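You operate a simulated robot arm through the tools that you are given. There is no shell and no other tool.

The job below is to be done with a simulated robot arm. You get a single attempt, and the scene is never put back.

TASK
Pack the white gauge in the foam nest and press the cover shut.

The check looks at the end state, three seconds after you hand in, the way a careful person would. Anything else that was tipped, shoved, dropped, spilled or broken makes it a failure. A push-on lid holds only when it is set on centred and level and pressed home; a screw cap is set on level and turned clockwise until tight.

THE ROBOT
A 6-joint arm with a two-finger gripper, fixed in place. Base frame: the origin is at the foot of the arm, x ahead of it, y to its left, z up; the work surface is at about z = 0.78. Readings come in m, degrees, newtons and seconds.
Its first joint turns from -166.0 to 166.0 degrees. Payload 3.43 kg.
The tool frame sits at the grasp point between the pads (the TCP): z along the fingers, y along the line on which they close. The tips reach 0.02 m beyond it. Largest opening 0.19 m; the body of the gripper starts 0.248 m behind the TCP.
Orientation is told as [roll, pitch, yaw] about the base's x, y, z axes, in that order, counted from this pose: with the fingers straight down and closing along the base's y, the tool's x points along the base's -x, its y along +y and its z along -z.

THE INTERFACE
- The arm moves only by the tool drive_tool. Its argument "increments" is a list of rows, each an object of numbers (a shift or turn left out is 0, a gripper value left out holds the last): "dx", "dy", "dz": the shift along the tool's x, y, z in m; "rx", "ry", "rz": the turn, a rotation vector about the tool's x, y, z in degrees. In form: [{"dx": .., "dy": .., "dz": .., "rx": .., "ry": .., "rz": ..}, ...]. A call has 1 to 20 rows; each row shifts and turns the commanded pose from where the row before left it, along the tool's axes as they then stand. "fingers" is the finger opening in m, from 0 to 0.19, set as the call begins (left out, the last holds). Rows are played at 5 a second. More than 0.05 m and 8.6 degrees between two rows, or a gripper value outside its range, and nothing of the call is played. A pose out of reach is approached as far as the arm can. The call stops where the force on the tool passes 80 N (or 10 N more than at its start, if that is more) or the arm is blocked; 0.2 s more then pass. Each finger travels about 0.153 m/s and halts on what it meets, pressing with about 38 N; the grip force reading is that of the motor and also rises with nothing between the fingers. The clock runs only during rows and for 0.2 s after the last one: add rows that do not move to give the fingers time. The reply holds the time, the measured pose of the TCP, the force on the tool along the base axes, the opening and the grip force, in the units named above and with some noise, with the torque about the TCP (base axes, N m) and any sound that the robot's microphone picked up.
- Cameras (640 x 400 px; columns grow to the right, rows downward): "scene" is fixed at [0.4001, -0.6483, 1.374]; the picture's right is [0.88, -0.48, 0.00], its down [-0.21, -0.39, -0.89] and it looks along [0.43, 0.79, -0.45] (base axes); focal length 324 px, centre (320, 200). "wrist" rides on the gripper at [0.07, -0.008, -0.288] in the tool frame; the picture's right is [0.12, 0.99, 0.00], its down [-0.96, 0.12, -0.25] and it looks along [-0.25, 0.03, 0.97] (tool axes); focal length 261 px, centre (320, 200). There is no depth. A picture from a camera that has moved, and an enlarged one, comes with that camera's place and axes in the base frame and with its lens.
- capture(camera): a new picture of that camera. It takes no simulated time.
- raise_lower(by): slides the trunk up (or, below 0, down) by that many m; the arm rides with it, the base frame stays. It gives what a move gives, with no picture.
- zoom(camera, box): a new picture of the part [left, top, right, bottom] of that camera's present view, enlarged. It takes no simulated time.
- finish_job(): hands the job in; it is judged then, once.

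Places have to be worked out from the pictures, the camera data and where the tool is seen. Open the gripper and draw the arm clear of the work before you hand the job in, unless the task says otherwise.

The tools are called after "Emit:" by a JSON object that holds its "method" and its "body". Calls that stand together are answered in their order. drive_tool: Moves the arm, as the interface text tells. Its arguments: {"type":"object","properties":{"increments":{"type":"array","items":{"type":"object","properties":{"dx":{"type":"number"},"dy":{"type":"number"},"dz":{"type":"number"},"rx":{"type":"number"},"ry":{"type":"number"},"rz":{"type":"number"}}}},"fingers":{"type":"number"}},"required":["increments"]} The other tools are called the same way: raise_lower (by) slides the trunk up or down; capture (camera) takes a picture; zoom (camera, box) takes an enlarged picture of a part of a camera's view; finish_job () hands the job in.

At the start:

```text
t: 0.0
eef_pos: [0.6216, -0.1052, 1.2554]
tool_rot: [-0.1, 0.0, 0.0]
ft_force: [-0.1, -0.5, 0.7]
wrist_torque: [0.02, -0.03, 0.03]
width: 0.1898
grasp_force: 0.1
trunk travel left (down, up): [-0.2, 0.24]
```

scene: 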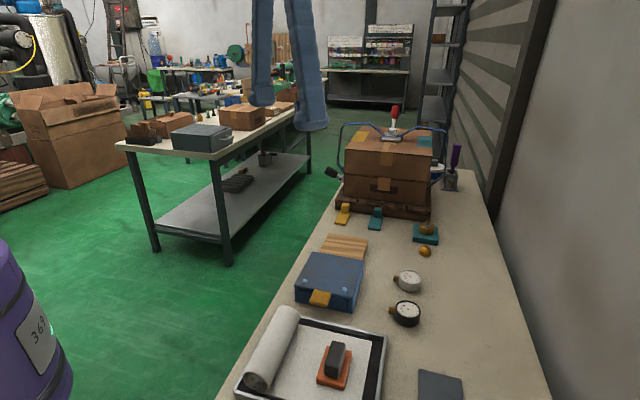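
wrist: 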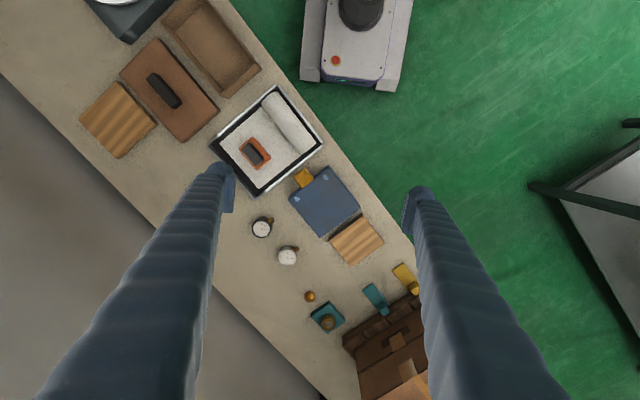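

I see a workbench with two gauges (one white-faced with white body, one black-bodied), a blue box, a wooden block and other things. I'll zoom in to identify the foam nest and the cover.

Emit:
{"method": "zoom", "body": {"camera": "scene", "box": [270, 220, 470, 345]}}

Emit:
{"method": "zoom", "body": {"camera": "wrist", "box": [70, 60, 430, 285]}}

Emit:
{"method": "zoom", "body": {"camera": "scene", "box": [220, 290, 480, 400]}}

Emit:
{"method": "zoom", "body": {"camera": "wrist", "box": [230, 160, 410, 272]}}

```text
3.20 times, centred on (370, 282) of scene
camera zoom: at [0.4001, -0.6483, 1.374], right [0.88, -0.48, 0.0], down [-0.21, -0.39, -0.89], along [0.43, 0.79, -0.45], focal length 1038 px, centre (160, -64)
```

zoom: 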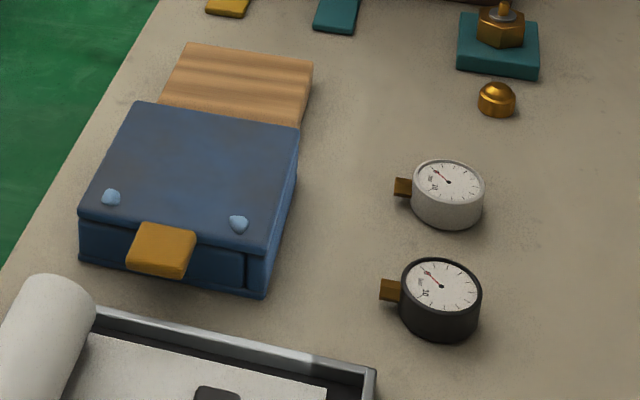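

```text
1.78 times, centred on (250, 172) of wrist
camera zoom: at [0.5532, -0.1139, 1.5437], right [-0.12, 0.99, 0.0], down [0.96, 0.12, 0.25], along [0.25, 0.03, -0.97], focal length 463 px, centre (444, 249)
```

zoom: 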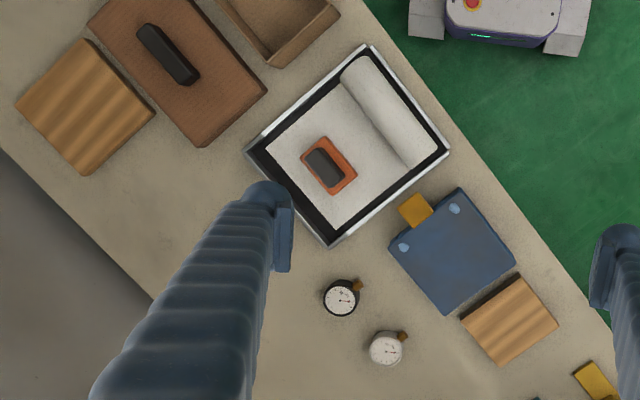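

```text
2.46 times, centred on (350, 345) of scene
camera zoom: at [0.4001, -0.6483, 1.374], right [0.88, -0.48, 0.0], down [-0.21, -0.39, -0.89], along [0.43, 0.79, -0.45], focal length 798 px, centre (246, -157)
```

zoom: 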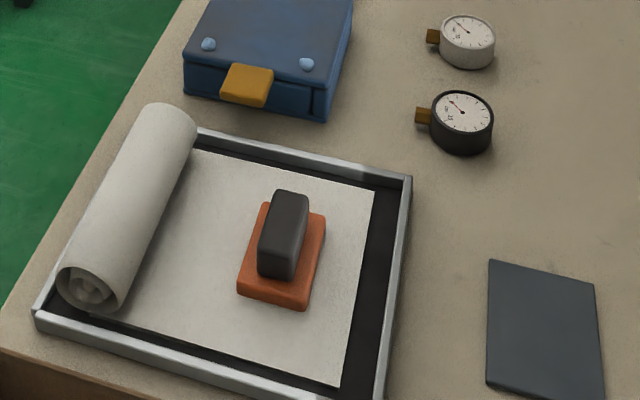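

```text
3.56 times, centred on (320, 216) of wrist
camera zoom: at [0.5532, -0.1139, 1.5437], right [-0.12, 0.99, 0.0], down [0.96, 0.12, 0.25], along [0.25, 0.03, -0.97], focal length 927 px, centre (320, 143)
```

zoom: 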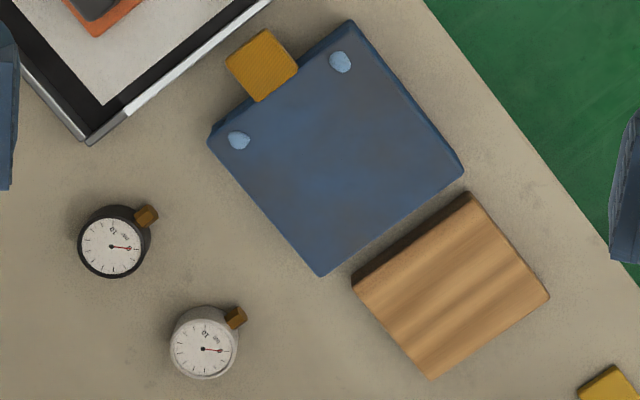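

The blue case with the orange tab sits at about (0.74, -0.08), its sides turned 45° to the base; the white gauge is near (0.925, -0.17) and the black one near (0.85, -0.25). I'll turn the tool 45° so the closing line runs along the case's front edge, and move over the tab side for a closer look.

Emit:
{"method": "drive_tool", "body": {"increments": [{"rz": -7.5}, {"rz": -7.5}, {"rz": -7.5}, {"rz": -7.5}, {"rz": -7.5}, {"rz": -7.5}, {}, {}], "fingers": 0.19}}

Emit:
{"method": "capture", "body": {"camera": "wrist"}}

```text
t: 1.8
eef_pos: [0.6234, -0.1041, 1.256]
tool_rot: [0.0, 0.0, 44.9]
ft_force: [-0.6, 0.5, -0.4]
wrist_torque: [-0.01, 0.02, 0.03]
width: 0.1901
grasp_force: 0.1
trunk travel left (down, up): [-0.2, 0.24]
```

```text
taken
camera wrist: at [0.5801, -0.1612, 1.5441], right [-0.79, 0.62, 0.0], down [0.6, 0.76, 0.25], along [0.15, 0.19, -0.97], focal length 261 px, centre (320, 200)
```

wrist: 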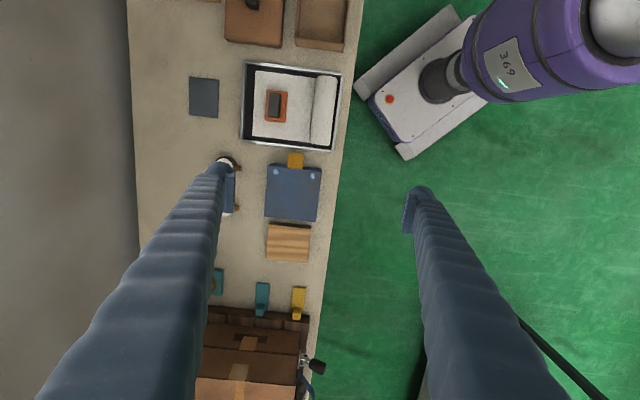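

The view is now squared with the bench. I'll zoom into the case and its neighbours.

Emit:
{"method": "zoom", "body": {"camera": "wrist", "box": [180, 0, 370, 120]}}

Emit:
{"method": "zoom", "body": {"camera": "wrist", "box": [240, 145, 350, 270]}}

Emit:
{"method": "zoom", "body": {"camera": "scene", "box": [280, 100, 480, 225]}}

Emit:
{"method": "zoom", "body": {"camera": "scene", "box": [285, 225, 385, 320]}}

```text
3.33 times, centred on (275, 60) of wrist
camera zoom: at [0.5801, -0.1612, 1.5441], right [-0.79, 0.62, 0.0], down [0.6, 0.76, 0.25], along [0.15, 0.19, -0.97], focal length 869 px, centre (470, 667)
```

zoom: 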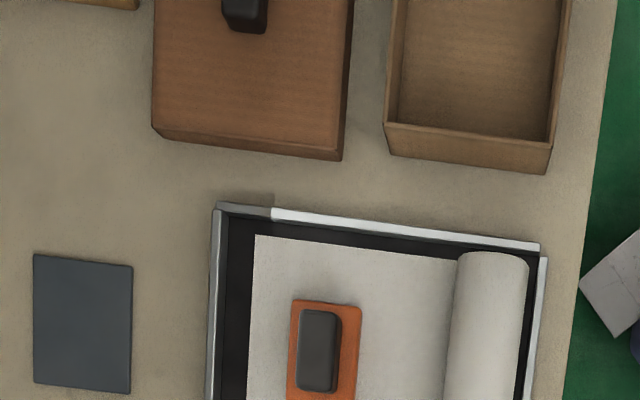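

```text
3.20 times, centred on (295, 208) of wrist
camera zoom: at [0.5801, -0.1612, 1.5441], right [-0.79, 0.62, 0.0], down [0.6, 0.76, 0.25], along [0.15, 0.19, -0.97], focal length 834 px, centre (400, 176)
```

zoom: 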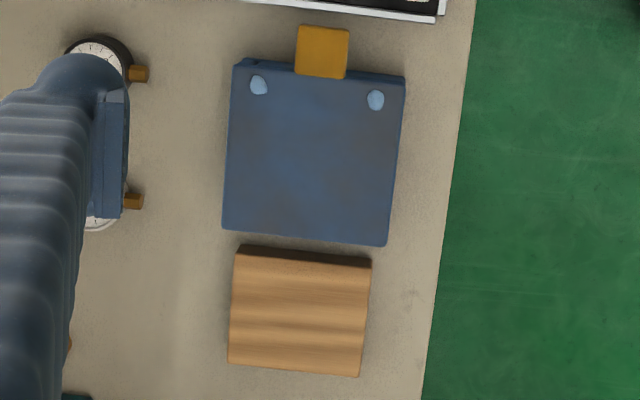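

```text
3.20 times, centred on (380, 162) of scene
camera zoom: at [0.4001, -0.6483, 1.374], right [0.88, -0.48, 0.0], down [-0.21, -0.39, -0.89], along [0.43, 0.79, -0.45], focal length 1038 px, centre (128, 320)
```

zoom: 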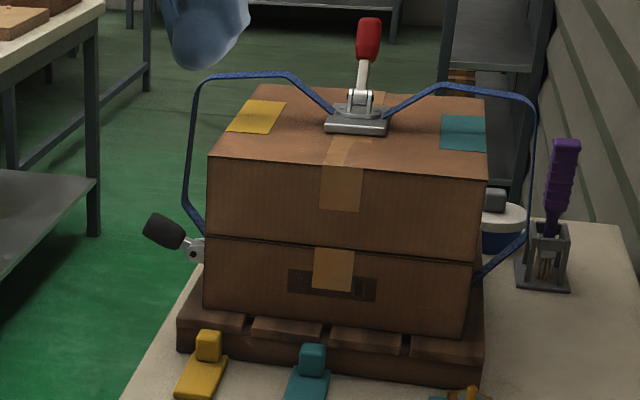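

```text
4.21 times, centred on (335, 272) of scene
camera zoom: at [0.4001, -0.6483, 1.374], right [0.88, -0.48, 0.0], down [-0.21, -0.39, -0.89], along [0.43, 0.79, -0.45], focal length 1366 px, centre (257, -105)
```

zoom: 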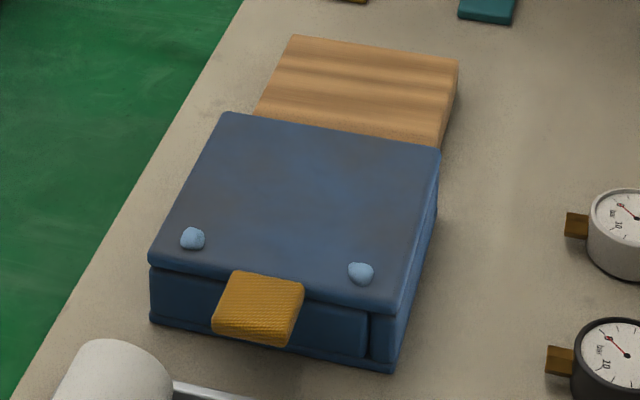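

The blue case is a hinged box: lid top near z ≈ 0.83 with a tab protruding from its front edge at about (0.677, -0.148). I'll move above the tab, down to z ≈ 1.0, for a closer look.

Emit:
{"method": "drive_tool", "body": {"increments": [{"dx": -0.00115, "dy": -0.0115, "dz": 0.0427}, {"dx": -0.00115, "dy": -0.0115, "dz": 0.0427}, {"dx": -0.00115, "dy": -0.0115, "dz": 0.0427}, {"dx": -0.00115, "dy": -0.0115, "dz": 0.0427}, {"dx": -0.00115, "dy": -0.0115, "dz": 0.0427}, {"dx": -0.00115, "dy": -0.0115, "dz": 0.0427}, {}, {}]}}

Emit:
{"method": "capture", "body": {"camera": "wrist"}}

Emit:
{"method": "capture", "body": {"camera": "scene"}}

```text
t: 3.6
eef_pos: [0.6775, -0.1466, 1.0011]
tool_rot: [-0.1, 0.0, 45.1]
ft_force: [-0.4, 1.0, 0.0]
wrist_torque: [-0.04, 0.0, 0.03]
width: 0.1899
grasp_force: 0.1
trunk travel left (down, up): [-0.2, 0.24]
```

```text
taken
camera wrist: at [0.6343, -0.2041, 1.2892], right [-0.79, 0.62, 0.0], down [0.6, 0.76, 0.25], along [0.15, 0.19, -0.97], focal length 261 px, centre (320, 200)
```

wrist: 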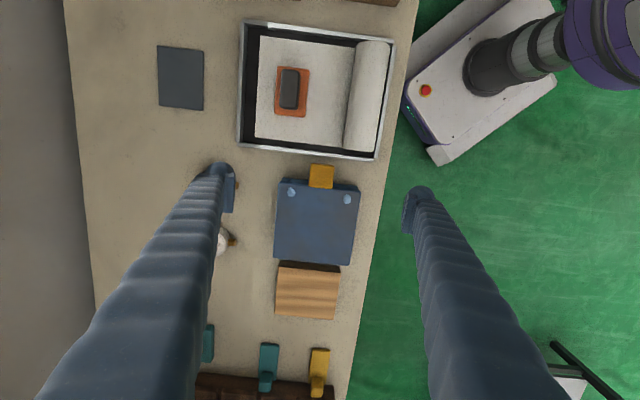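

```text
taken
```

scene: 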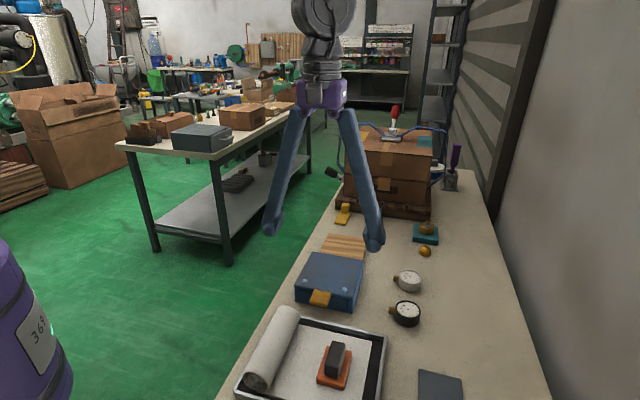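

Emit:
{"method": "zoom", "body": {"camera": "wrist", "box": [255, 145, 385, 275]}}

Emit:
{"method": "zoom", "body": {"camera": "wrist", "box": [285, 150, 355, 210]}}

```text
3.08 times, centred on (320, 210) of wrist
camera zoom: at [0.6343, -0.2041, 1.2892], right [-0.79, 0.62, 0.0], down [0.6, 0.76, 0.25], along [0.15, 0.19, -0.97], focal length 802 px, centre (320, 169)
```

zoom: 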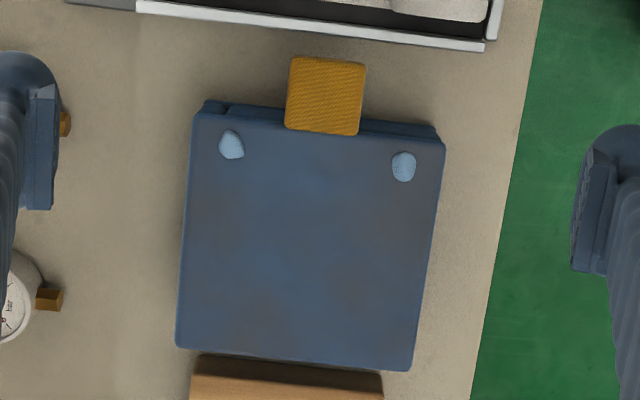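

```text
6.67 times, centred on (320, 180) of wrist
camera zoom: at [0.6343, -0.2041, 1.2892], right [-0.79, 0.62, 0.0], down [0.6, 0.76, 0.25], along [0.15, 0.19, -0.97], focal length 1738 px, centre (320, 333)
```

zoom: 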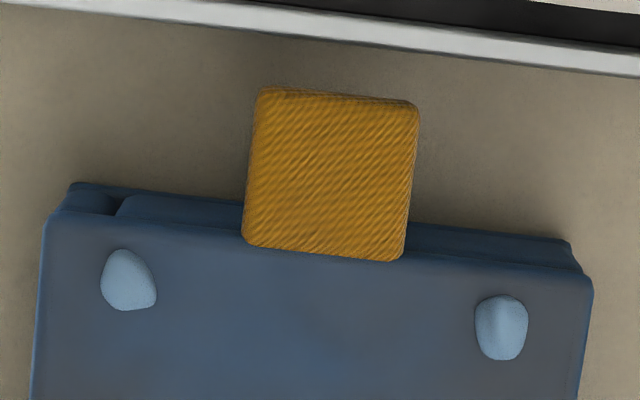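

Emit:
{"method": "zoom", "body": {"camera": "scene", "box": [290, 275, 370, 325]}}

Emit:
{"method": "zoom", "body": {"camera": "scene", "box": [380, 255, 440, 335]}}

```text
8.00 times, centred on (330, 300) of scene
camera zoom: at [0.4001, -0.6483, 1.374], right [0.88, -0.48, 0.0], down [-0.21, -0.39, -0.89], along [0.43, 0.79, -0.45], focal length 2595 px, centre (240, -600)
```

zoom: 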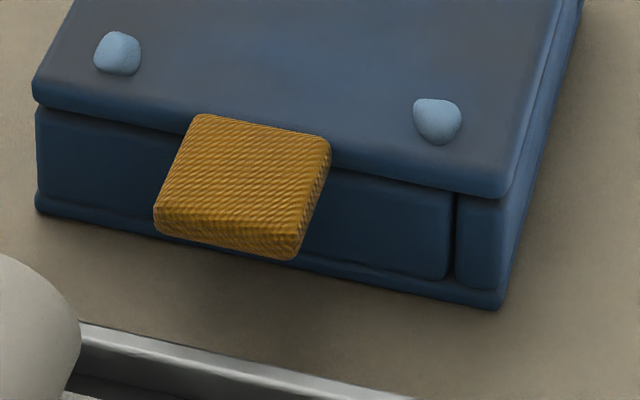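

```text
5.00 times, centred on (410, 295) of scene
camera zoom: at [0.4001, -0.6483, 1.374], right [0.88, -0.48, 0.0], down [-0.21, -0.39, -0.89], along [0.43, 0.79, -0.45], focal length 1622 px, centre (-130, -275)
```

zoom: 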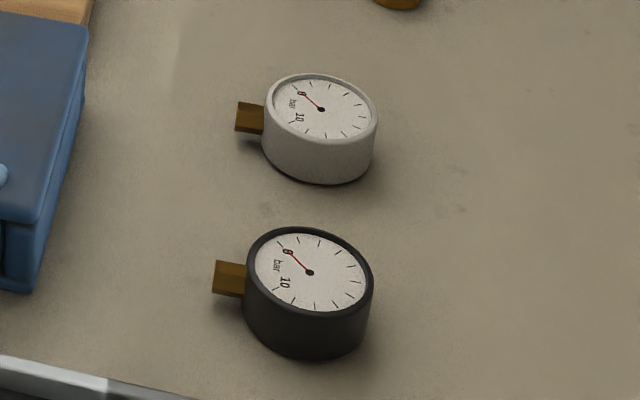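

The tab is a stiff block about 42 × 41 mm and ~10 mm thick on the lid's front edge. I'll grip it by its sides (closing line parallel to the hinge), so first I narrow the fingers to 0.08 and come down to z ≈ 0.875 just above it.

Emit:
{"method": "drive_tool", "body": {"increments": [{"dx": 0.004, "dy": 0.0005}, {"dx": 0.0038, "dy": 0.0005, "dz": 0.03}, {"dz": 0.048}, {"dz": 0.048}, {}, {}], "fingers": 0.08}}

Emit:
{"method": "capture", "body": {"camera": "wrist"}}

Emit:
{"method": "zoom", "body": {"camera": "scene", "box": [260, 200, 420, 330]}}

```text
t: 5.0
eef_pos: [0.6701, -0.1525, 0.8749]
tool_rot: [0.0, -0.1, 45.0]
ft_force: [0.3, 0.3, 0.3]
wrist_torque: [-0.05, 0.02, 0.0]
width: 0.0799
grasp_force: 0.1
trunk travel left (down, up): [-0.2, 0.24]
```

```text
taken
camera wrist: at [0.6275, -0.2098, 1.1626], right [-0.79, 0.62, 0.0], down [0.6, 0.76, 0.25], along [0.15, 0.19, -0.97], focal length 261 px, centre (320, 200)
```

wrist: 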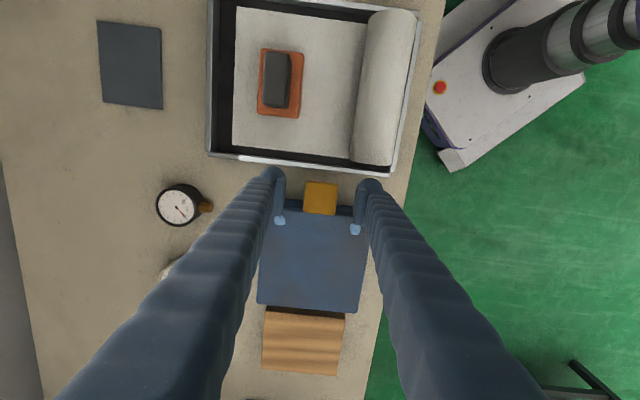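

```text
3.08 times, centred on (340, 265) of scene
camera zoom: at [0.4001, -0.6483, 1.374], right [0.88, -0.48, 0.0], down [-0.21, -0.39, -0.89], along [0.43, 0.79, -0.45], focal length 998 px, centre (258, 0)
```

zoom: 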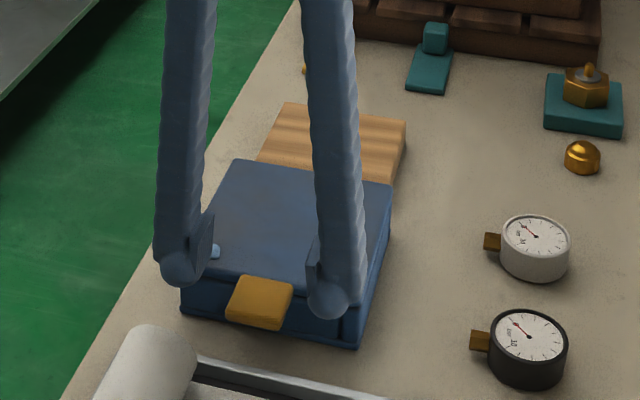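

The fingers straddle the tab symmetrically. I'll descend so the tips pass just below the tab (TCP z ≈ 0.829), watching the force.

Emit:
{"method": "drive_tool", "body": {"increments": [{"dz": 0.015}, {"dz": 0.015}, {"dz": 0.01}, {"dz": 0.006}, {}]}}

Emit:
{"method": "zoom", "body": {"camera": "scene", "box": [280, 245, 380, 325]}}

Emit:
{"method": "zoom", "body": {"camera": "wrist", "box": [240, 140, 400, 260]}}

```text
t: 6.2
eef_pos: [0.6706, -0.1542, 0.8275]
tool_rot: [0.0, 0.1, 45.1]
ft_force: [0.5, -0.1, -0.2]
wrist_torque: [-0.05, -0.03, 0.01]
width: 0.0799
grasp_force: 0.1
trunk travel left (down, up): [-0.2, 0.24]
```

```text
5.00 times, centred on (330, 285) of scene
camera zoom: at [0.4001, -0.6483, 1.374], right [0.88, -0.48, 0.0], down [-0.21, -0.39, -0.89], along [0.43, 0.79, -0.45], focal length 1622 px, centre (270, -225)
```

zoom: 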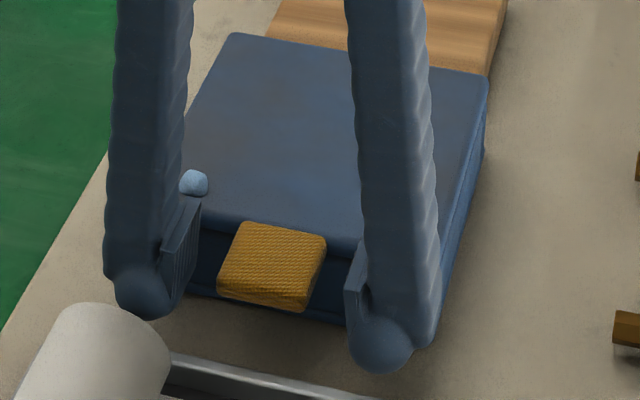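

```text
3.33 times, centred on (320, 200) of wrist
camera zoom: at [0.6272, -0.2103, 1.1158], right [-0.79, 0.62, 0.0], down [0.6, 0.76, 0.25], along [0.15, 0.19, -0.97], focal length 869 px, centre (320, 200)
```

zoom: 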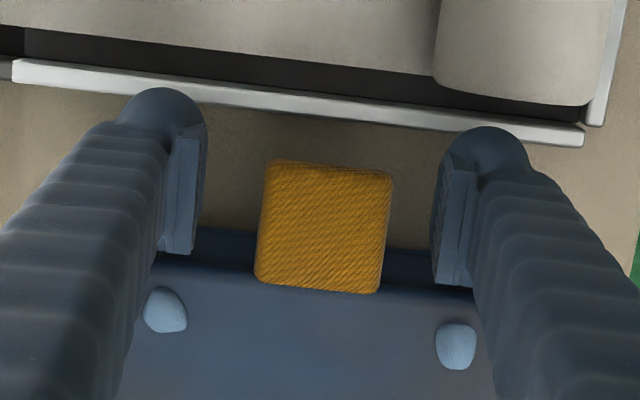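

The fingers flank the tab with no contact. Now I close on it.

Emit:
{"method": "drive_tool", "body": {"increments": [{}, {}, {}, {}], "fingers": 0.02}}

Emit:
{"method": "zoom", "body": {"camera": "scene", "box": [280, 245, 380, 325]}}

Emit:
{"method": "zoom", "body": {"camera": "wrist", "box": [240, 140, 400, 260]}}

```text
t: 7.2
eef_pos: [0.6681, -0.1542, 0.8284]
tool_rot: [0.1, 0.1, 44.9]
ft_force: [-10.9, 21.0, -1.3]
wrist_torque: [-0.06, 0.33, -0.04]
width: 0.0419
grasp_force: 45.0
trunk travel left (down, up): [-0.2, 0.24]
```

```text
5.00 times, centred on (330, 285) of scene
camera zoom: at [0.4001, -0.6483, 1.374], right [0.88, -0.48, 0.0], down [-0.21, -0.39, -0.89], along [0.43, 0.79, -0.45], focal length 1622 px, centre (270, -225)
```

zoom: 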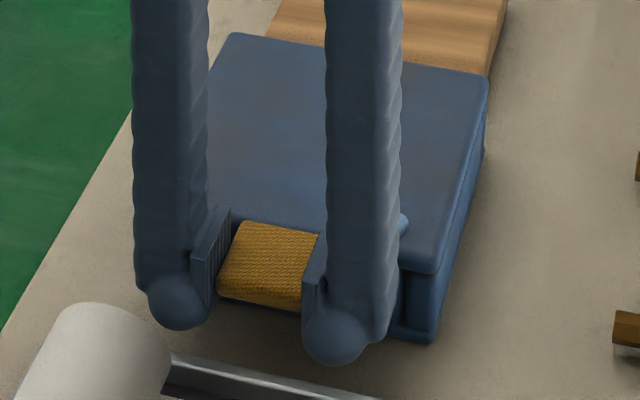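

```text
3.33 times, centred on (320, 200) of wrist
camera zoom: at [0.6261, -0.2087, 1.116], right [-0.79, 0.62, 0.0], down [0.6, 0.76, 0.25], along [0.15, 0.19, -0.97], focal length 869 px, centre (320, 200)
```

zoom: 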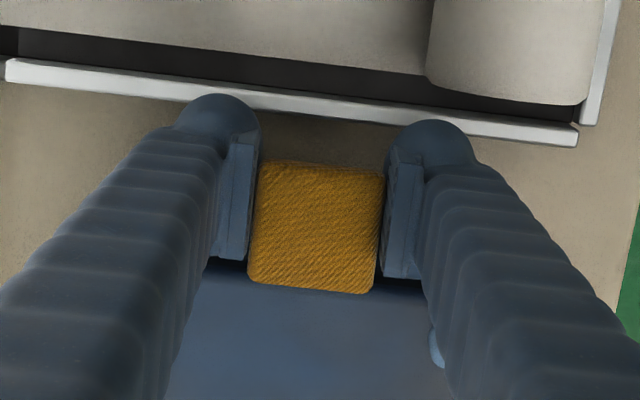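

Gripped at width 0.042 with a ~23 N sideways bias, meaning the tab sits about 2 mm off centre; I'll relax that and begin lifting along an arc about the rear edge (radius ≈ 0.175 m).

Emit:
{"method": "drive_tool", "body": {"increments": [{"dy": 0.001}, {"dy": 0.001}, {"dz": -0.004}, {"dz": -0.004, "dx": -0.0002}, {"dz": -0.004, "dx": -0.0004}, {}]}}

Emit:
{"method": "zoom", "body": {"camera": "scene", "box": [280, 245, 380, 325]}}

```text
t: 8.6
eef_pos: [0.6678, -0.1516, 0.8399]
tool_rot: [-0.1, -0.1, 45.0]
ft_force: [-10.5, 1.3, -2.5]
wrist_torque: [-0.29, 0.44, 0.14]
width: 0.0417
grasp_force: 44.8
trunk travel left (down, up): [-0.2, 0.24]
```

```text
5.00 times, centred on (330, 285) of scene
camera zoom: at [0.4001, -0.6483, 1.374], right [0.88, -0.48, 0.0], down [-0.21, -0.39, -0.89], along [0.43, 0.79, -0.45], focal length 1622 px, centre (270, -225)
```

zoom: 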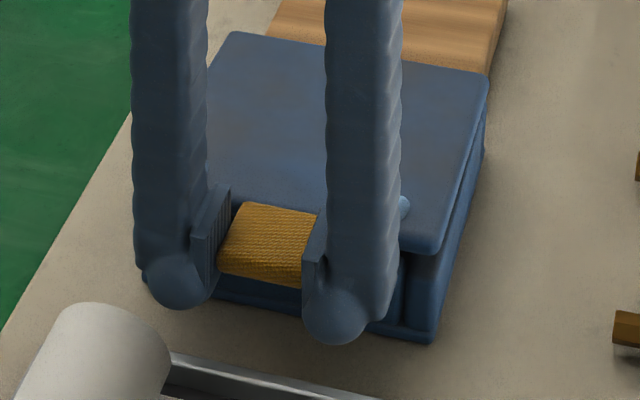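

The lid is swinging up with the tab and its back edge stays down, so it is hinged. I continue the arc to about 24°.

Emit:
{"method": "drive_tool", "body": {"increments": [{"dx": -0.0009, "dz": -0.0076}, {"dx": -0.0009, "dz": -0.0076}, {"dx": -0.0015, "dz": -0.0075}, {"dx": -0.0015, "dz": -0.0075}, {"dx": -0.0022, "dz": -0.0073}, {"dx": -0.0022, "dz": -0.0073}, {"dx": -0.0028, "dz": -0.0071}, {"dx": -0.0028, "dz": -0.0071}, {}]}}

Emit:
{"method": "zoom", "body": {"camera": "scene", "box": [260, 215, 400, 325]}}

Emit:
{"method": "zoom", "body": {"camera": "wrist", "box": [220, 120, 420, 270]}}

```text
t: 10.6
eef_pos: [0.6803, -0.1408, 0.8987]
tool_rot: [0.0, 0.0, 44.9]
ft_force: [-4.0, 13.6, -7.5]
wrist_torque: [-0.38, 0.56, 0.3]
width: 0.0418
grasp_force: 44.8
trunk travel left (down, up): [-0.2, 0.24]
```

```text
3.64 times, centred on (330, 270) of scene
camera zoom: at [0.4001, -0.6483, 1.374], right [0.88, -0.48, 0.0], down [-0.21, -0.39, -0.89], along [0.43, 0.79, -0.45], focal length 1180 px, centre (284, -54)
```

zoom: 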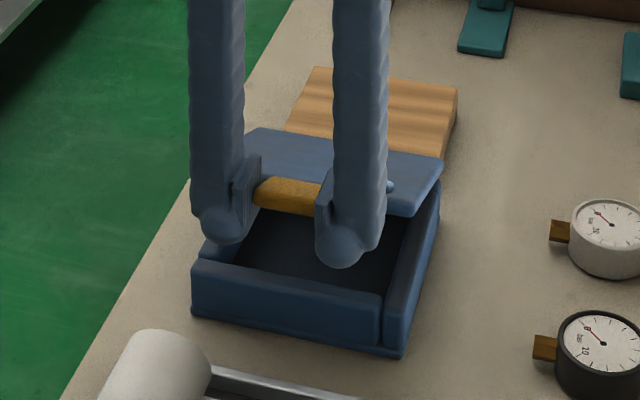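

```text
2.67 times, centred on (320, 195) of wrist
camera zoom: at [0.637, -0.1969, 1.1869], right [-0.79, 0.62, 0.0], down [0.6, 0.76, 0.25], along [0.15, 0.19, -0.97], focal length 695 px, centre (320, 213)
```

zoom: 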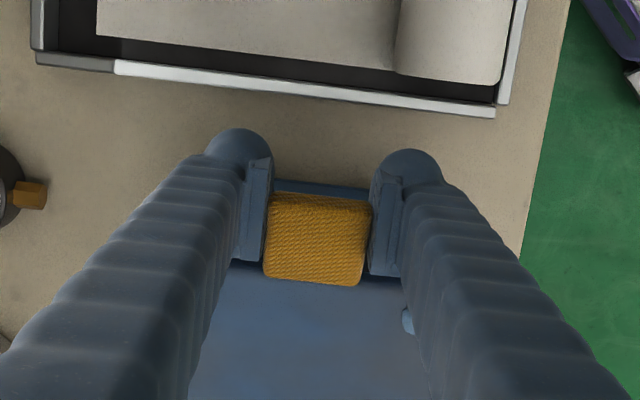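

The lid opens well and the forces are small. I continue along the arc from 24° to about 64°.

Emit:
{"method": "drive_tool", "body": {"increments": [{"dx": -0.0034, "dz": -0.0068}, {"dx": -0.0034, "dz": -0.0068}, {"dx": -0.004, "dz": -0.0065}, {"dx": -0.004, "dz": -0.0065}, {"dx": -0.0045, "dz": -0.0061}, {"dx": -0.0045, "dz": -0.0061}, {"dx": -0.0051, "dz": -0.0057}, {"dx": -0.0051, "dz": -0.0057}, {"dx": -0.0055, "dz": -0.0053}, {"dx": -0.0055, "dz": -0.0053}, {"dx": -0.006, "dz": -0.0048}, {"dx": -0.006, "dz": -0.0048}, {"dx": -0.0064, "dz": -0.0042}, {"dx": -0.0064, "dz": -0.0042}, {"dx": -0.0067, "dz": -0.0036}, {"dx": -0.0067, "dz": -0.0036}, {}]}}

Emit:
{"method": "zoom", "body": {"camera": "scene", "box": [260, 195, 420, 325]}}

Emit:
{"method": "zoom", "body": {"camera": "wrist", "box": [220, 120, 420, 270]}}

```text
t: 14.2
eef_pos: [0.7384, -0.0815, 0.9844]
tool_rot: [0.1, 0.0, 45.0]
ft_force: [-6.7, 16.9, -28.0]
wrist_torque: [-0.68, 0.82, 0.29]
width: 0.042
grasp_force: 45.0
trunk travel left (down, up): [-0.2, 0.24]
```

```text
3.08 times, centred on (340, 260) of scene
camera zoom: at [0.4001, -0.6483, 1.374], right [0.88, -0.48, 0.0], down [-0.21, -0.39, -0.89], along [0.43, 0.79, -0.45], focal length 998 px, centre (258, 15)
```

zoom: 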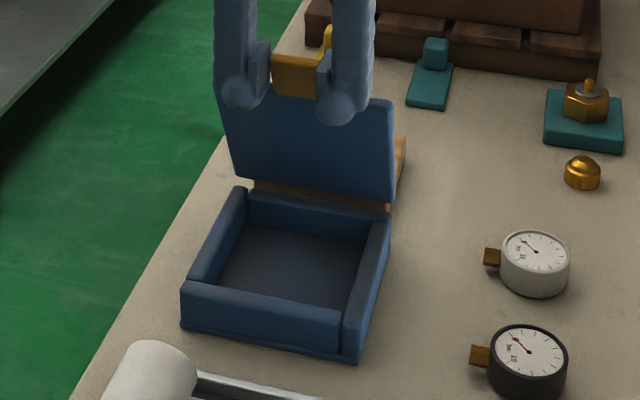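

```text
2.67 times, centred on (320, 195) of wrist
camera zoom: at [0.6967, -0.1378, 1.272], right [-0.79, 0.62, 0.0], down [0.6, 0.76, 0.25], along [0.15, 0.19, -0.97], focal length 695 px, centre (320, 213)
```

zoom: 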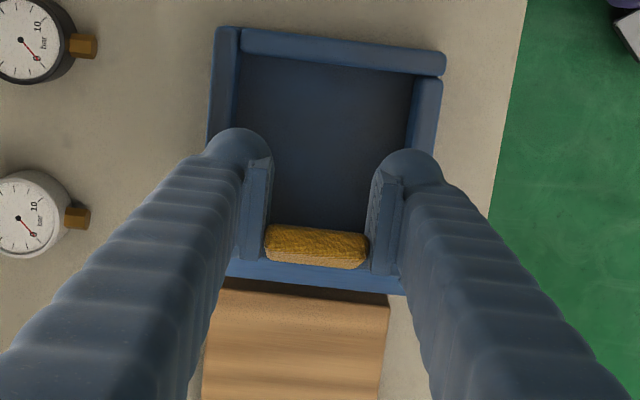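

The lid is up at roughly 70°, but the reading shows -28 N vertical pull. I'll zoom on the hinge and into the case before going further.

Emit:
{"method": "zoom", "body": {"camera": "scene", "box": [300, 205, 400, 320]}}

Emit:
{"method": "zoom", "body": {"camera": "scene", "box": [310, 235, 370, 275]}}

Emit:
{"method": "zoom", "body": {"camera": "wrist", "box": [270, 120, 370, 220]}}

```text
3.48 times, centred on (350, 262) of scene
camera zoom: at [0.4001, -0.6483, 1.374], right [0.88, -0.48, 0.0], down [-0.21, -0.39, -0.89], along [0.43, 0.79, -0.45], focal length 1128 px, centre (216, -17)
```

zoom: 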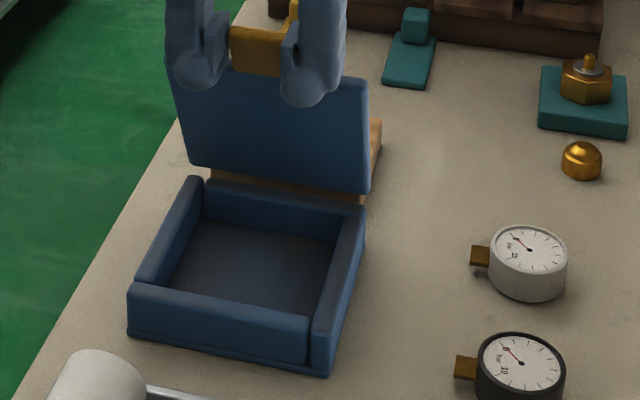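

```text
10.00 times, centred on (340, 255) of scene
camera zoom: at [0.4001, -0.6483, 1.374], right [0.88, -0.48, 0.0], down [-0.21, -0.39, -0.89], along [0.43, 0.79, -0.45], focal length 3244 px, centre (120, -350)
```

zoom: 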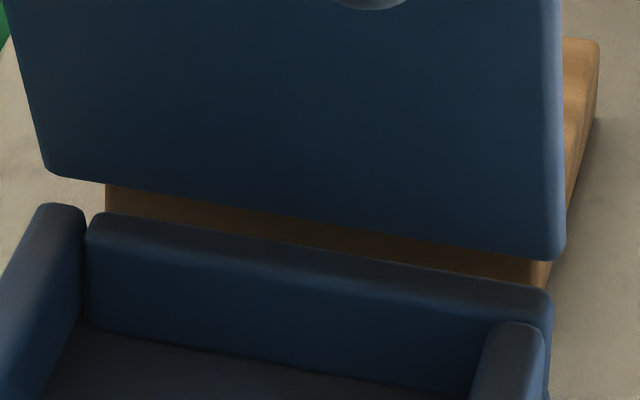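

```text
4.00 times, centred on (320, 170) of wrist
camera zoom: at [0.6967, -0.1378, 1.272], right [-0.79, 0.62, 0.0], down [0.6, 0.76, 0.25], along [0.15, 0.19, -0.97], focal length 1043 px, centre (320, 320)
```

zoom: 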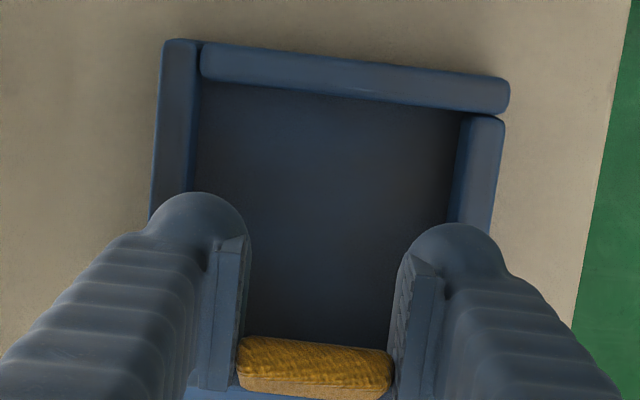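

The reading shows mostly a radial tension (my arc is slightly too wide); the joint at the rear edge holds. I continue with a slightly tighter arc to about 79° and re-check.

Emit:
{"method": "drive_tool", "body": {"increments": [{"dx": -0.007, "dz": -0.0005}, {"dx": -0.0071, "dz": -0.001}, {"dx": -0.0073, "dz": -0.0024}, {"dx": -0.0073, "dz": -0.0022}, {"dx": -0.0075, "dz": -0.0018}, {"dx": -0.0075, "dz": -0.0016}, {}]}}

Emit:
{"method": "zoom", "body": {"camera": "scene", "box": [280, 175, 420, 320]}}

Emit:
{"method": "capture", "body": {"camera": "wrist"}}

```text
t: 15.8
eef_pos: [0.7697, -0.0513, 0.9951]
tool_rot: [-0.1, -0.1, 45.0]
ft_force: [-12.3, 2.8, 11.9]
wrist_torque: [-0.29, 0.49, 0.09]
width: 0.0417
grasp_force: 44.6
trunk travel left (down, up): [-0.2, 0.24]
```

```text
2.76 times, centred on (350, 248) of scene
camera zoom: at [0.4001, -0.6483, 1.374], right [0.88, -0.48, 0.0], down [-0.21, -0.39, -0.89], along [0.43, 0.79, -0.45], focal length 895 px, centre (237, 69)
```

zoom: 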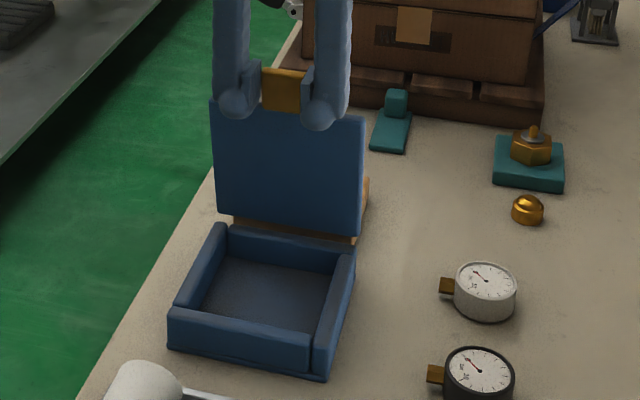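

```text
taken
camera wrist: at [0.7252, -0.1081, 1.2836], right [-0.79, 0.62, 0.0], down [0.6, 0.76, 0.25], along [0.16, 0.19, -0.97], focal length 261 px, centre (320, 200)
```

wrist: 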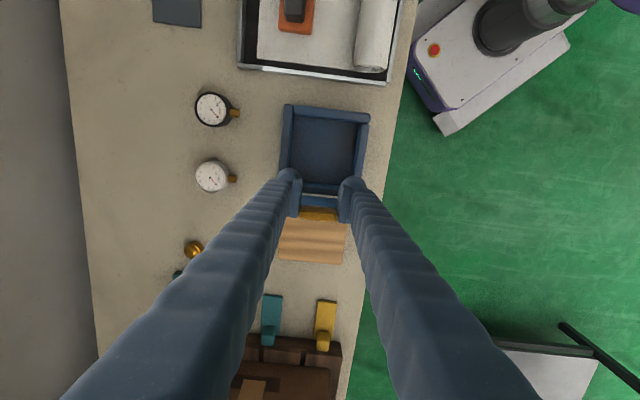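

Emit:
{"method": "zoom", "body": {"camera": "wrist", "box": [270, 95, 380, 205]}}

Emit:
{"method": "zoom", "body": {"camera": "scene", "box": [310, 240, 380, 315]}}

Emit:
{"method": "zoom", "body": {"camera": "wrist", "box": [130, 0, 410, 80]}}

```text
3.64 times, centred on (325, 150) of wrist
camera zoom: at [0.7252, -0.1081, 1.2836], right [-0.79, 0.62, 0.0], down [0.6, 0.76, 0.25], along [0.16, 0.19, -0.97], focal length 948 px, centre (302, 382)
```

zoom: 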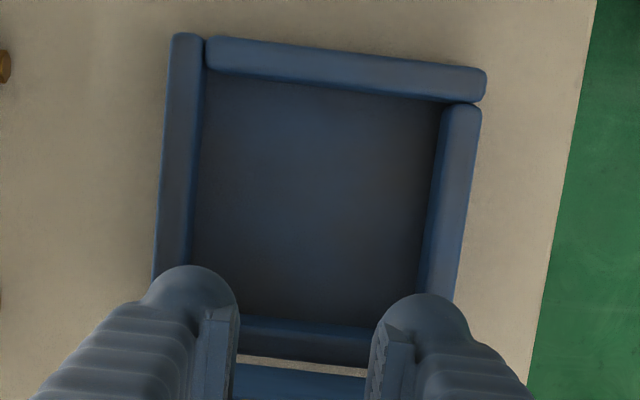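

```text
5.33 times, centred on (345, 278) of scene
camera zoom: at [0.4001, -0.6483, 1.374], right [0.88, -0.48, 0.0], down [-0.21, -0.39, -0.89], along [0.43, 0.79, -0.45], focal length 1730 px, centre (187, -213)
```

zoom: 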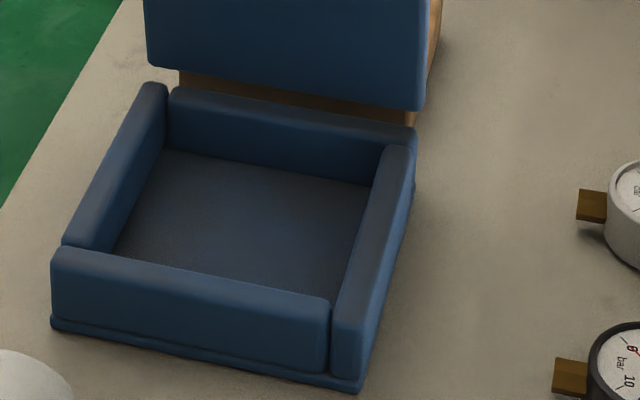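

```text
2.29 times, centred on (270, 40) of wrist
camera zoom: at [0.7252, -0.1081, 1.2836], right [-0.79, 0.62, 0.0], down [0.6, 0.76, 0.25], along [0.16, 0.19, -0.97], focal length 596 px, centre (434, 566)
```

zoom: 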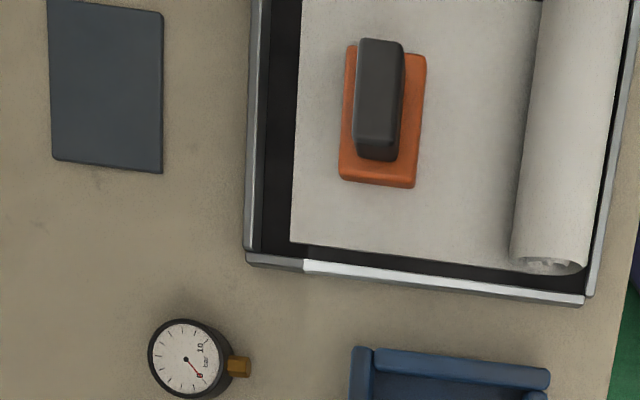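

The case is open: four walls and a dark lining on the floor; the hinge held in both tension and compression. I continue the swing past vertical, to about 95°, to find where the lid rests.

Emit:
{"method": "drive_tool", "body": {"increments": [{"dx": -0.0076, "dz": -0.0018}, {"dx": -0.0077, "dz": -0.0012}, {"dx": -0.0077, "dz": -0.0007}, {"dx": -0.0077, "dz": -0.0003}, {"dx": -0.0077, "dz": 0.0001}, {"dx": -0.0077, "dz": 0.0003}, {}]}}

Emit:
{"method": "zoom", "body": {"camera": "scene", "box": [280, 165, 420, 310]}}

Emit:
{"method": "capture", "body": {"camera": "wrist"}}

```text
t: 17.4
eef_pos: [0.8023, -0.0185, 0.9961]
tool_rot: [0.1, 0.0, 45.0]
ft_force: [-9.9, 1.2, -18.1]
wrist_torque: [-0.79, 0.54, 0.0]
width: 0.0424
grasp_force: 44.7
trunk travel left (down, up): [-0.2, 0.24]
```

```text
2.76 times, centred on (350, 238) of scene
camera zoom: at [0.4001, -0.6483, 1.374], right [0.88, -0.48, 0.0], down [-0.21, -0.39, -0.89], along [0.43, 0.79, -0.45], focal length 895 px, centre (237, 97)
```

zoom: 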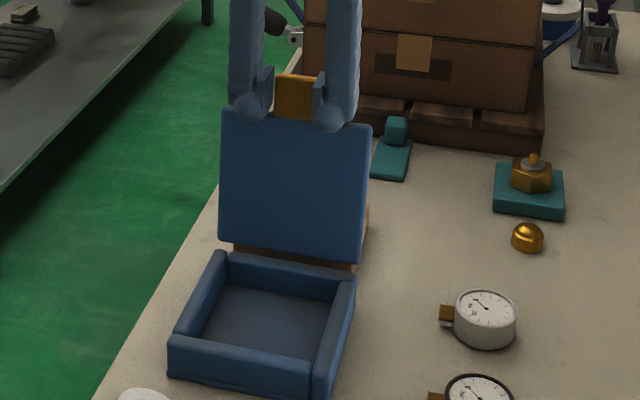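

```text
taken
camera wrist: at [0.7599, -0.075, 1.2843], right [-0.79, 0.62, 0.0], down [0.6, 0.76, 0.25], along [0.15, 0.19, -0.97], focal length 261 px, centre (320, 200)
```

wrist: 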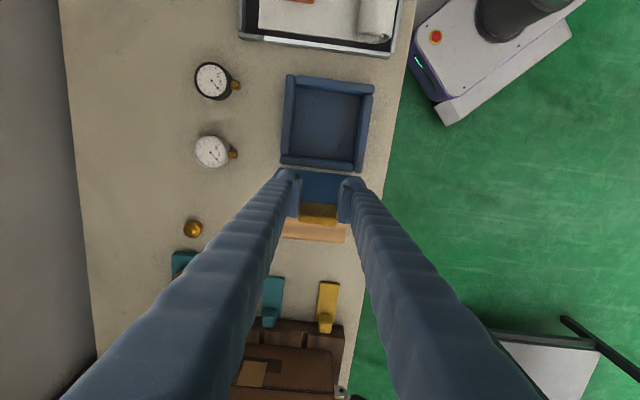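

The lid is about at 93° with no stop yet. I continue gently to about 105° to see whether there is a stop, reducing the radius a millimetre.

Emit:
{"method": "drive_tool", "body": {"increments": [{"dx": -0.0077, "dz": 0.0016}, {"dx": -0.0077, "dz": 0.0012}, {"dx": -0.0076, "dz": 0.0014}, {"dx": -0.0075, "dz": 0.0017}, {}]}}

Emit:
{"method": "zoom", "body": {"camera": "scene", "box": [280, 165, 420, 310]}}

Emit:
{"method": "capture", "body": {"camera": "wrist"}}

```text
t: 18.6
eef_pos: [0.8237, 0.003, 0.9902]
tool_rot: [0.2, 0.1, 45.0]
ft_force: [-20.0, 1.1, -30.6]
wrist_torque: [-0.82, 0.53, 0.52]
width: 0.0416
grasp_force: 45.2
trunk travel left (down, up): [-0.2, 0.24]
```

```text
2.76 times, centred on (350, 238) of scene
camera zoom: at [0.4001, -0.6483, 1.374], right [0.88, -0.48, 0.0], down [-0.21, -0.39, -0.89], along [0.43, 0.79, -0.45], focal length 895 px, centre (237, 97)
```

zoom: 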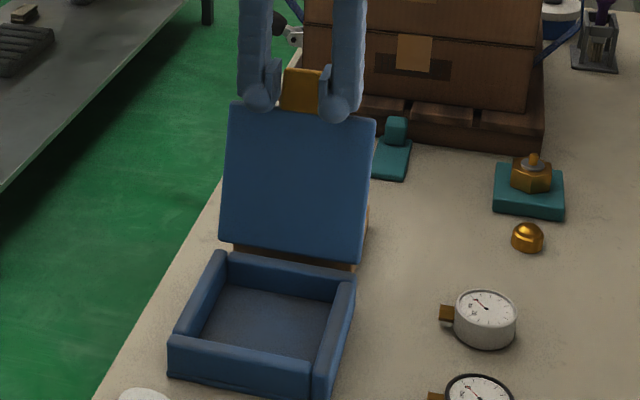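

```text
taken
camera wrist: at [0.7817, -0.0533, 1.2786], right [-0.79, 0.62, 0.0], down [0.6, 0.76, 0.25], along [0.15, 0.19, -0.97], focal length 261 px, centre (320, 200)
```

wrist: 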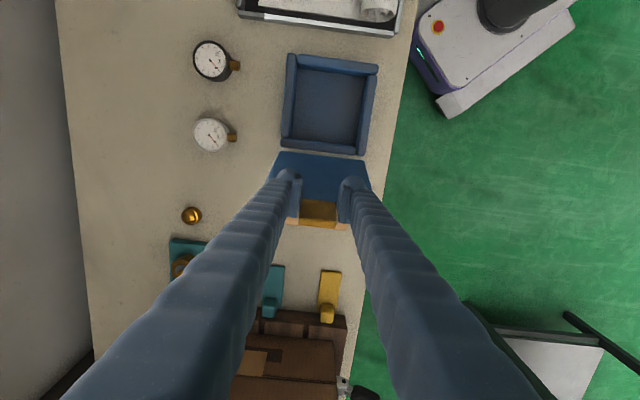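

The fit of positions and forces places the hinge at about 1 cm forward of the lid's rear edge (z ≈ 0.827, arm 0.169 m). I continue with the corrected arc to about 117° and watch for a stop.

Emit:
{"method": "drive_tool", "body": {"increments": [{"dx": -0.0035, "dz": 0.004}, {"dx": -0.0075, "dz": 0.0045}, {"dx": -0.0067, "dz": 0.003}, {"dx": -0.0067, "dz": 0.0031}, {}]}}

Emit:
{"method": "zoom", "body": {"camera": "scene", "box": [280, 165, 420, 310]}}

Emit:
{"method": "zoom", "body": {"camera": "wrist", "box": [240, 30, 400, 250]}}

```text
t: 19.8
eef_pos: [0.842, 0.0217, 0.9803]
tool_rot: [-0.1, -0.2, 45.0]
ft_force: [-8.2, 14.2, 12.8]
wrist_torque: [0.04, 0.26, 0.25]
width: 0.0411
grasp_force: 45.4
trunk travel left (down, up): [-0.2, 0.24]
```

```text
2.76 times, centred on (350, 238) of scene
camera zoom: at [0.4001, -0.6483, 1.374], right [0.88, -0.48, 0.0], down [-0.21, -0.39, -0.89], along [0.43, 0.79, -0.45], focal length 895 px, centre (237, 97)
```

zoom: 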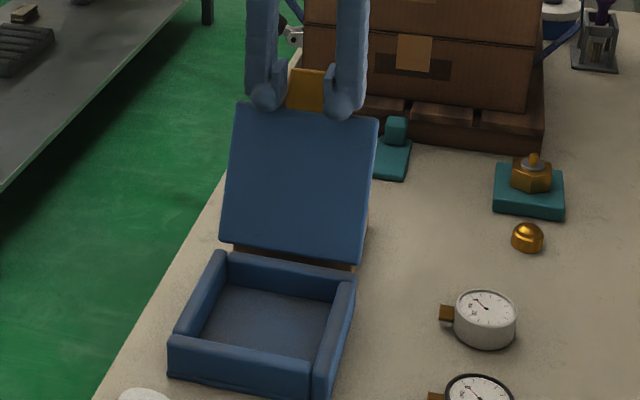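

```text
1.82 times, centred on (320, 140) of wrist
camera zoom: at [0.7977, -0.0351, 1.2674], right [-0.79, 0.62, 0.0], down [0.6, 0.76, 0.25], along [0.16, 0.19, -0.97], focal length 474 px, centre (320, 309)
```

zoom: 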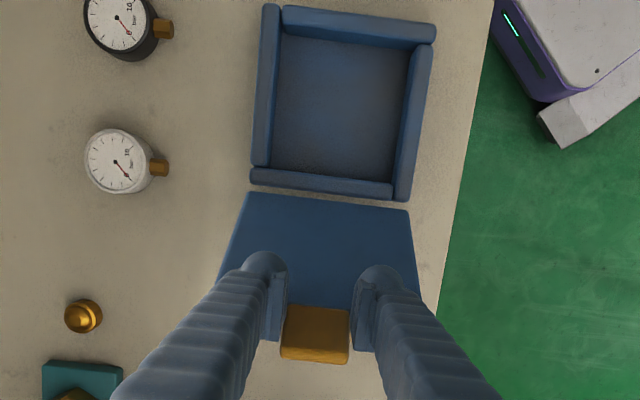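

Still no stop; only about 13 N of radial compression. The wood block behind looks like a rest for the open lid, so I keep guiding the lid down gently, to about 132°.

Emit:
{"method": "drive_tool", "body": {"increments": [{"dx": -0.0062, "dz": 0.0028}, {"dx": -0.0066, "dz": 0.0037}, {"dx": -0.0062, "dz": 0.0042}, {"dx": -0.0062, "dz": 0.0043}, {"dx": -0.0058, "dz": 0.0048}, {"dx": -0.0058, "dz": 0.0048}, {}]}}

Emit:
{"method": "zoom", "body": {"camera": "scene", "box": [280, 165, 420, 310]}}

Emit:
{"method": "zoom", "body": {"camera": "wrist", "box": [240, 30, 400, 250]}}

```text
t: 21.4
eef_pos: [0.8666, 0.0469, 0.9518]
tool_rot: [0.1, 0.2, 45.0]
ft_force: [1.8, 7.8, 6.9]
wrist_torque: [0.15, -0.05, 0.15]
width: 0.0395
grasp_force: 44.9
trunk travel left (down, up): [-0.2, 0.24]
```

```text
2.76 times, centred on (350, 238) of scene
camera zoom: at [0.4001, -0.6483, 1.374], right [0.88, -0.48, 0.0], down [-0.21, -0.39, -0.89], along [0.43, 0.79, -0.45], focal length 895 px, centre (237, 97)
```

zoom: 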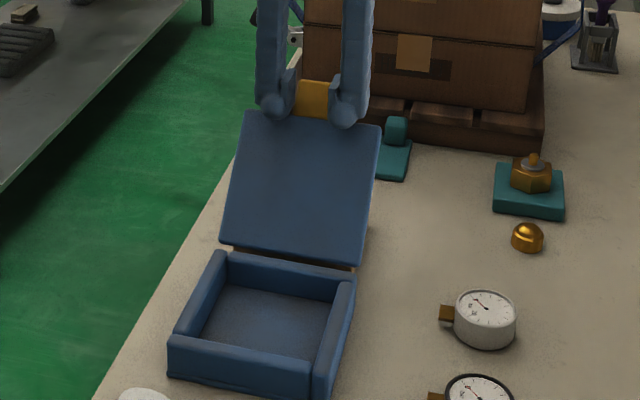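

```text
1.82 times, centred on (320, 140) of wrist
camera zoom: at [0.8242, -0.0101, 1.2403], right [-0.79, 0.62, 0.0], down [0.6, 0.76, 0.25], along [0.15, 0.19, -0.97], focal length 474 px, centre (320, 309)
```

zoom: 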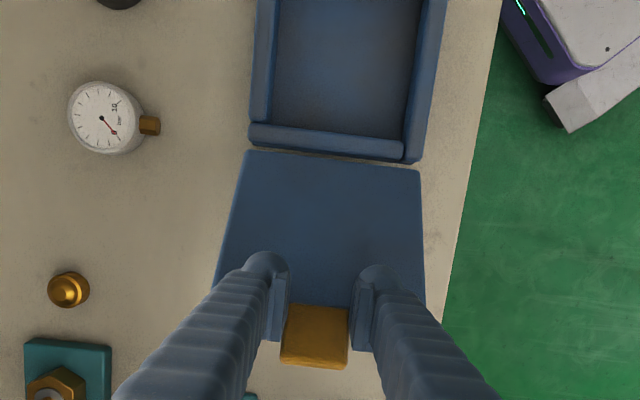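

The opening has dropped from 0.042 to 0.0395, so the grip on the tab may be slipping toward a rounded edge. I'll look closer at the contact.

Emit:
{"method": "zoom", "body": {"camera": "scene", "box": [330, 175, 390, 225]}}

Emit:
{"method": "zoom", "body": {"camera": "wrist", "box": [270, 150, 370, 240]}}

```text
8.00 times, centred on (360, 200) of scene
camera zoom: at [0.4001, -0.6483, 1.374], right [0.88, -0.48, 0.0], down [-0.21, -0.39, -0.89], along [0.43, 0.79, -0.45], focal length 2595 px, centre (0, 200)
```

zoom: 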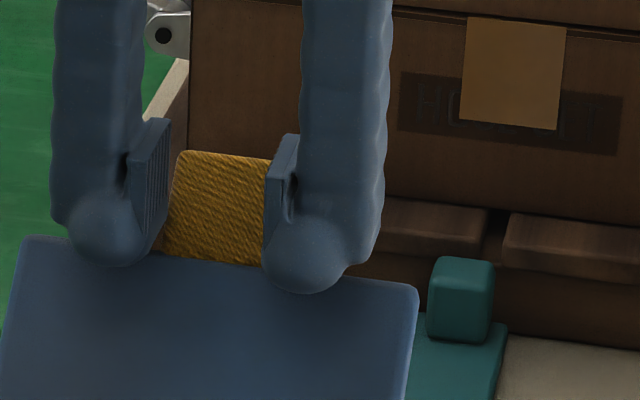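

```text
4.44 times, centred on (320, 195) of wrist
camera zoom: at [0.8242, -0.0101, 1.2403], right [-0.79, 0.62, 0.0], down [0.6, 0.76, 0.25], along [0.15, 0.19, -0.97], focal length 1158 px, centre (320, 222)
```

zoom: 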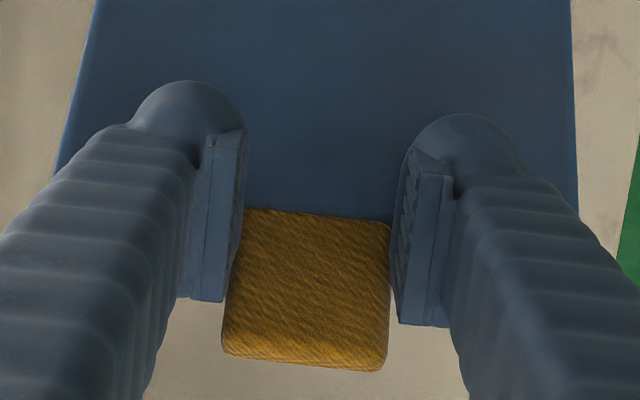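

The pads have crept along the tab toward the lid's edge (my arc radius was a bit small), leaving the tab's outer end sticking out. I continue the swing with a slowly growing radius so the pads creep back out, and check after 10°.

Emit:
{"method": "drive_tool", "body": {"increments": [{"dx": -0.0057, "dz": 0.0041}, {"dx": -0.0058, "dz": 0.0041}, {"dx": -0.0056, "dz": 0.005}, {"dx": -0.0056, "dz": 0.0051}, {}]}}

Emit:
{"method": "zoom", "body": {"camera": "scene", "box": [320, 175, 400, 255]}}

Emit:
{"method": "zoom", "body": {"camera": "wrist", "box": [250, 130, 390, 250]}}

```text
t: 22.6
eef_pos: [0.8827, 0.0622, 0.934]
tool_rot: [0.0, 0.0, 44.9]
ft_force: [0.1, -0.2, 0.2]
wrist_torque: [-0.02, -0.01, -0.01]
width: 0.0196
grasp_force: 0.1
trunk travel left (down, up): [-0.2, 0.24]
```

```text
5.00 times, centred on (360, 215) of scene
camera zoom: at [0.4001, -0.6483, 1.374], right [0.88, -0.48, 0.0], down [-0.21, -0.39, -0.89], along [0.43, 0.79, -0.45], focal length 1622 px, centre (120, 125)
```

zoom: 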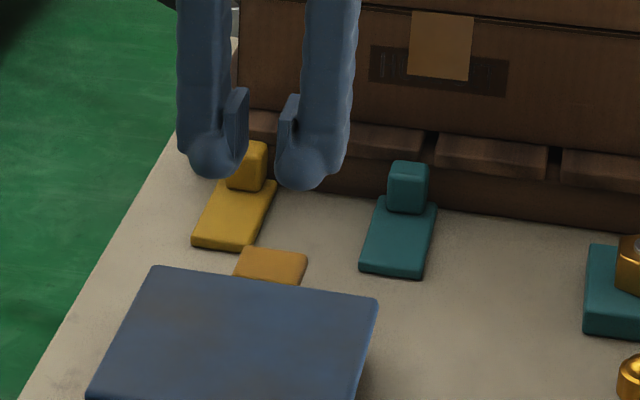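

```text
3.33 times, centred on (320, 190) of wrist
camera zoom: at [0.8403, 0.0053, 1.2224], right [-0.79, 0.62, 0.0], down [0.6, 0.76, 0.25], along [0.15, 0.19, -0.97], focal length 869 px, centre (320, 233)
```

zoom: 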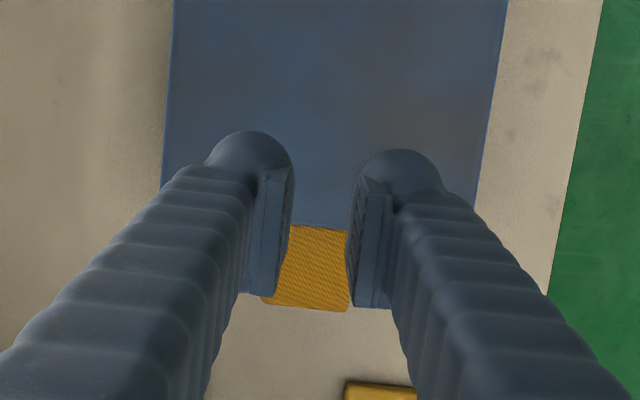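

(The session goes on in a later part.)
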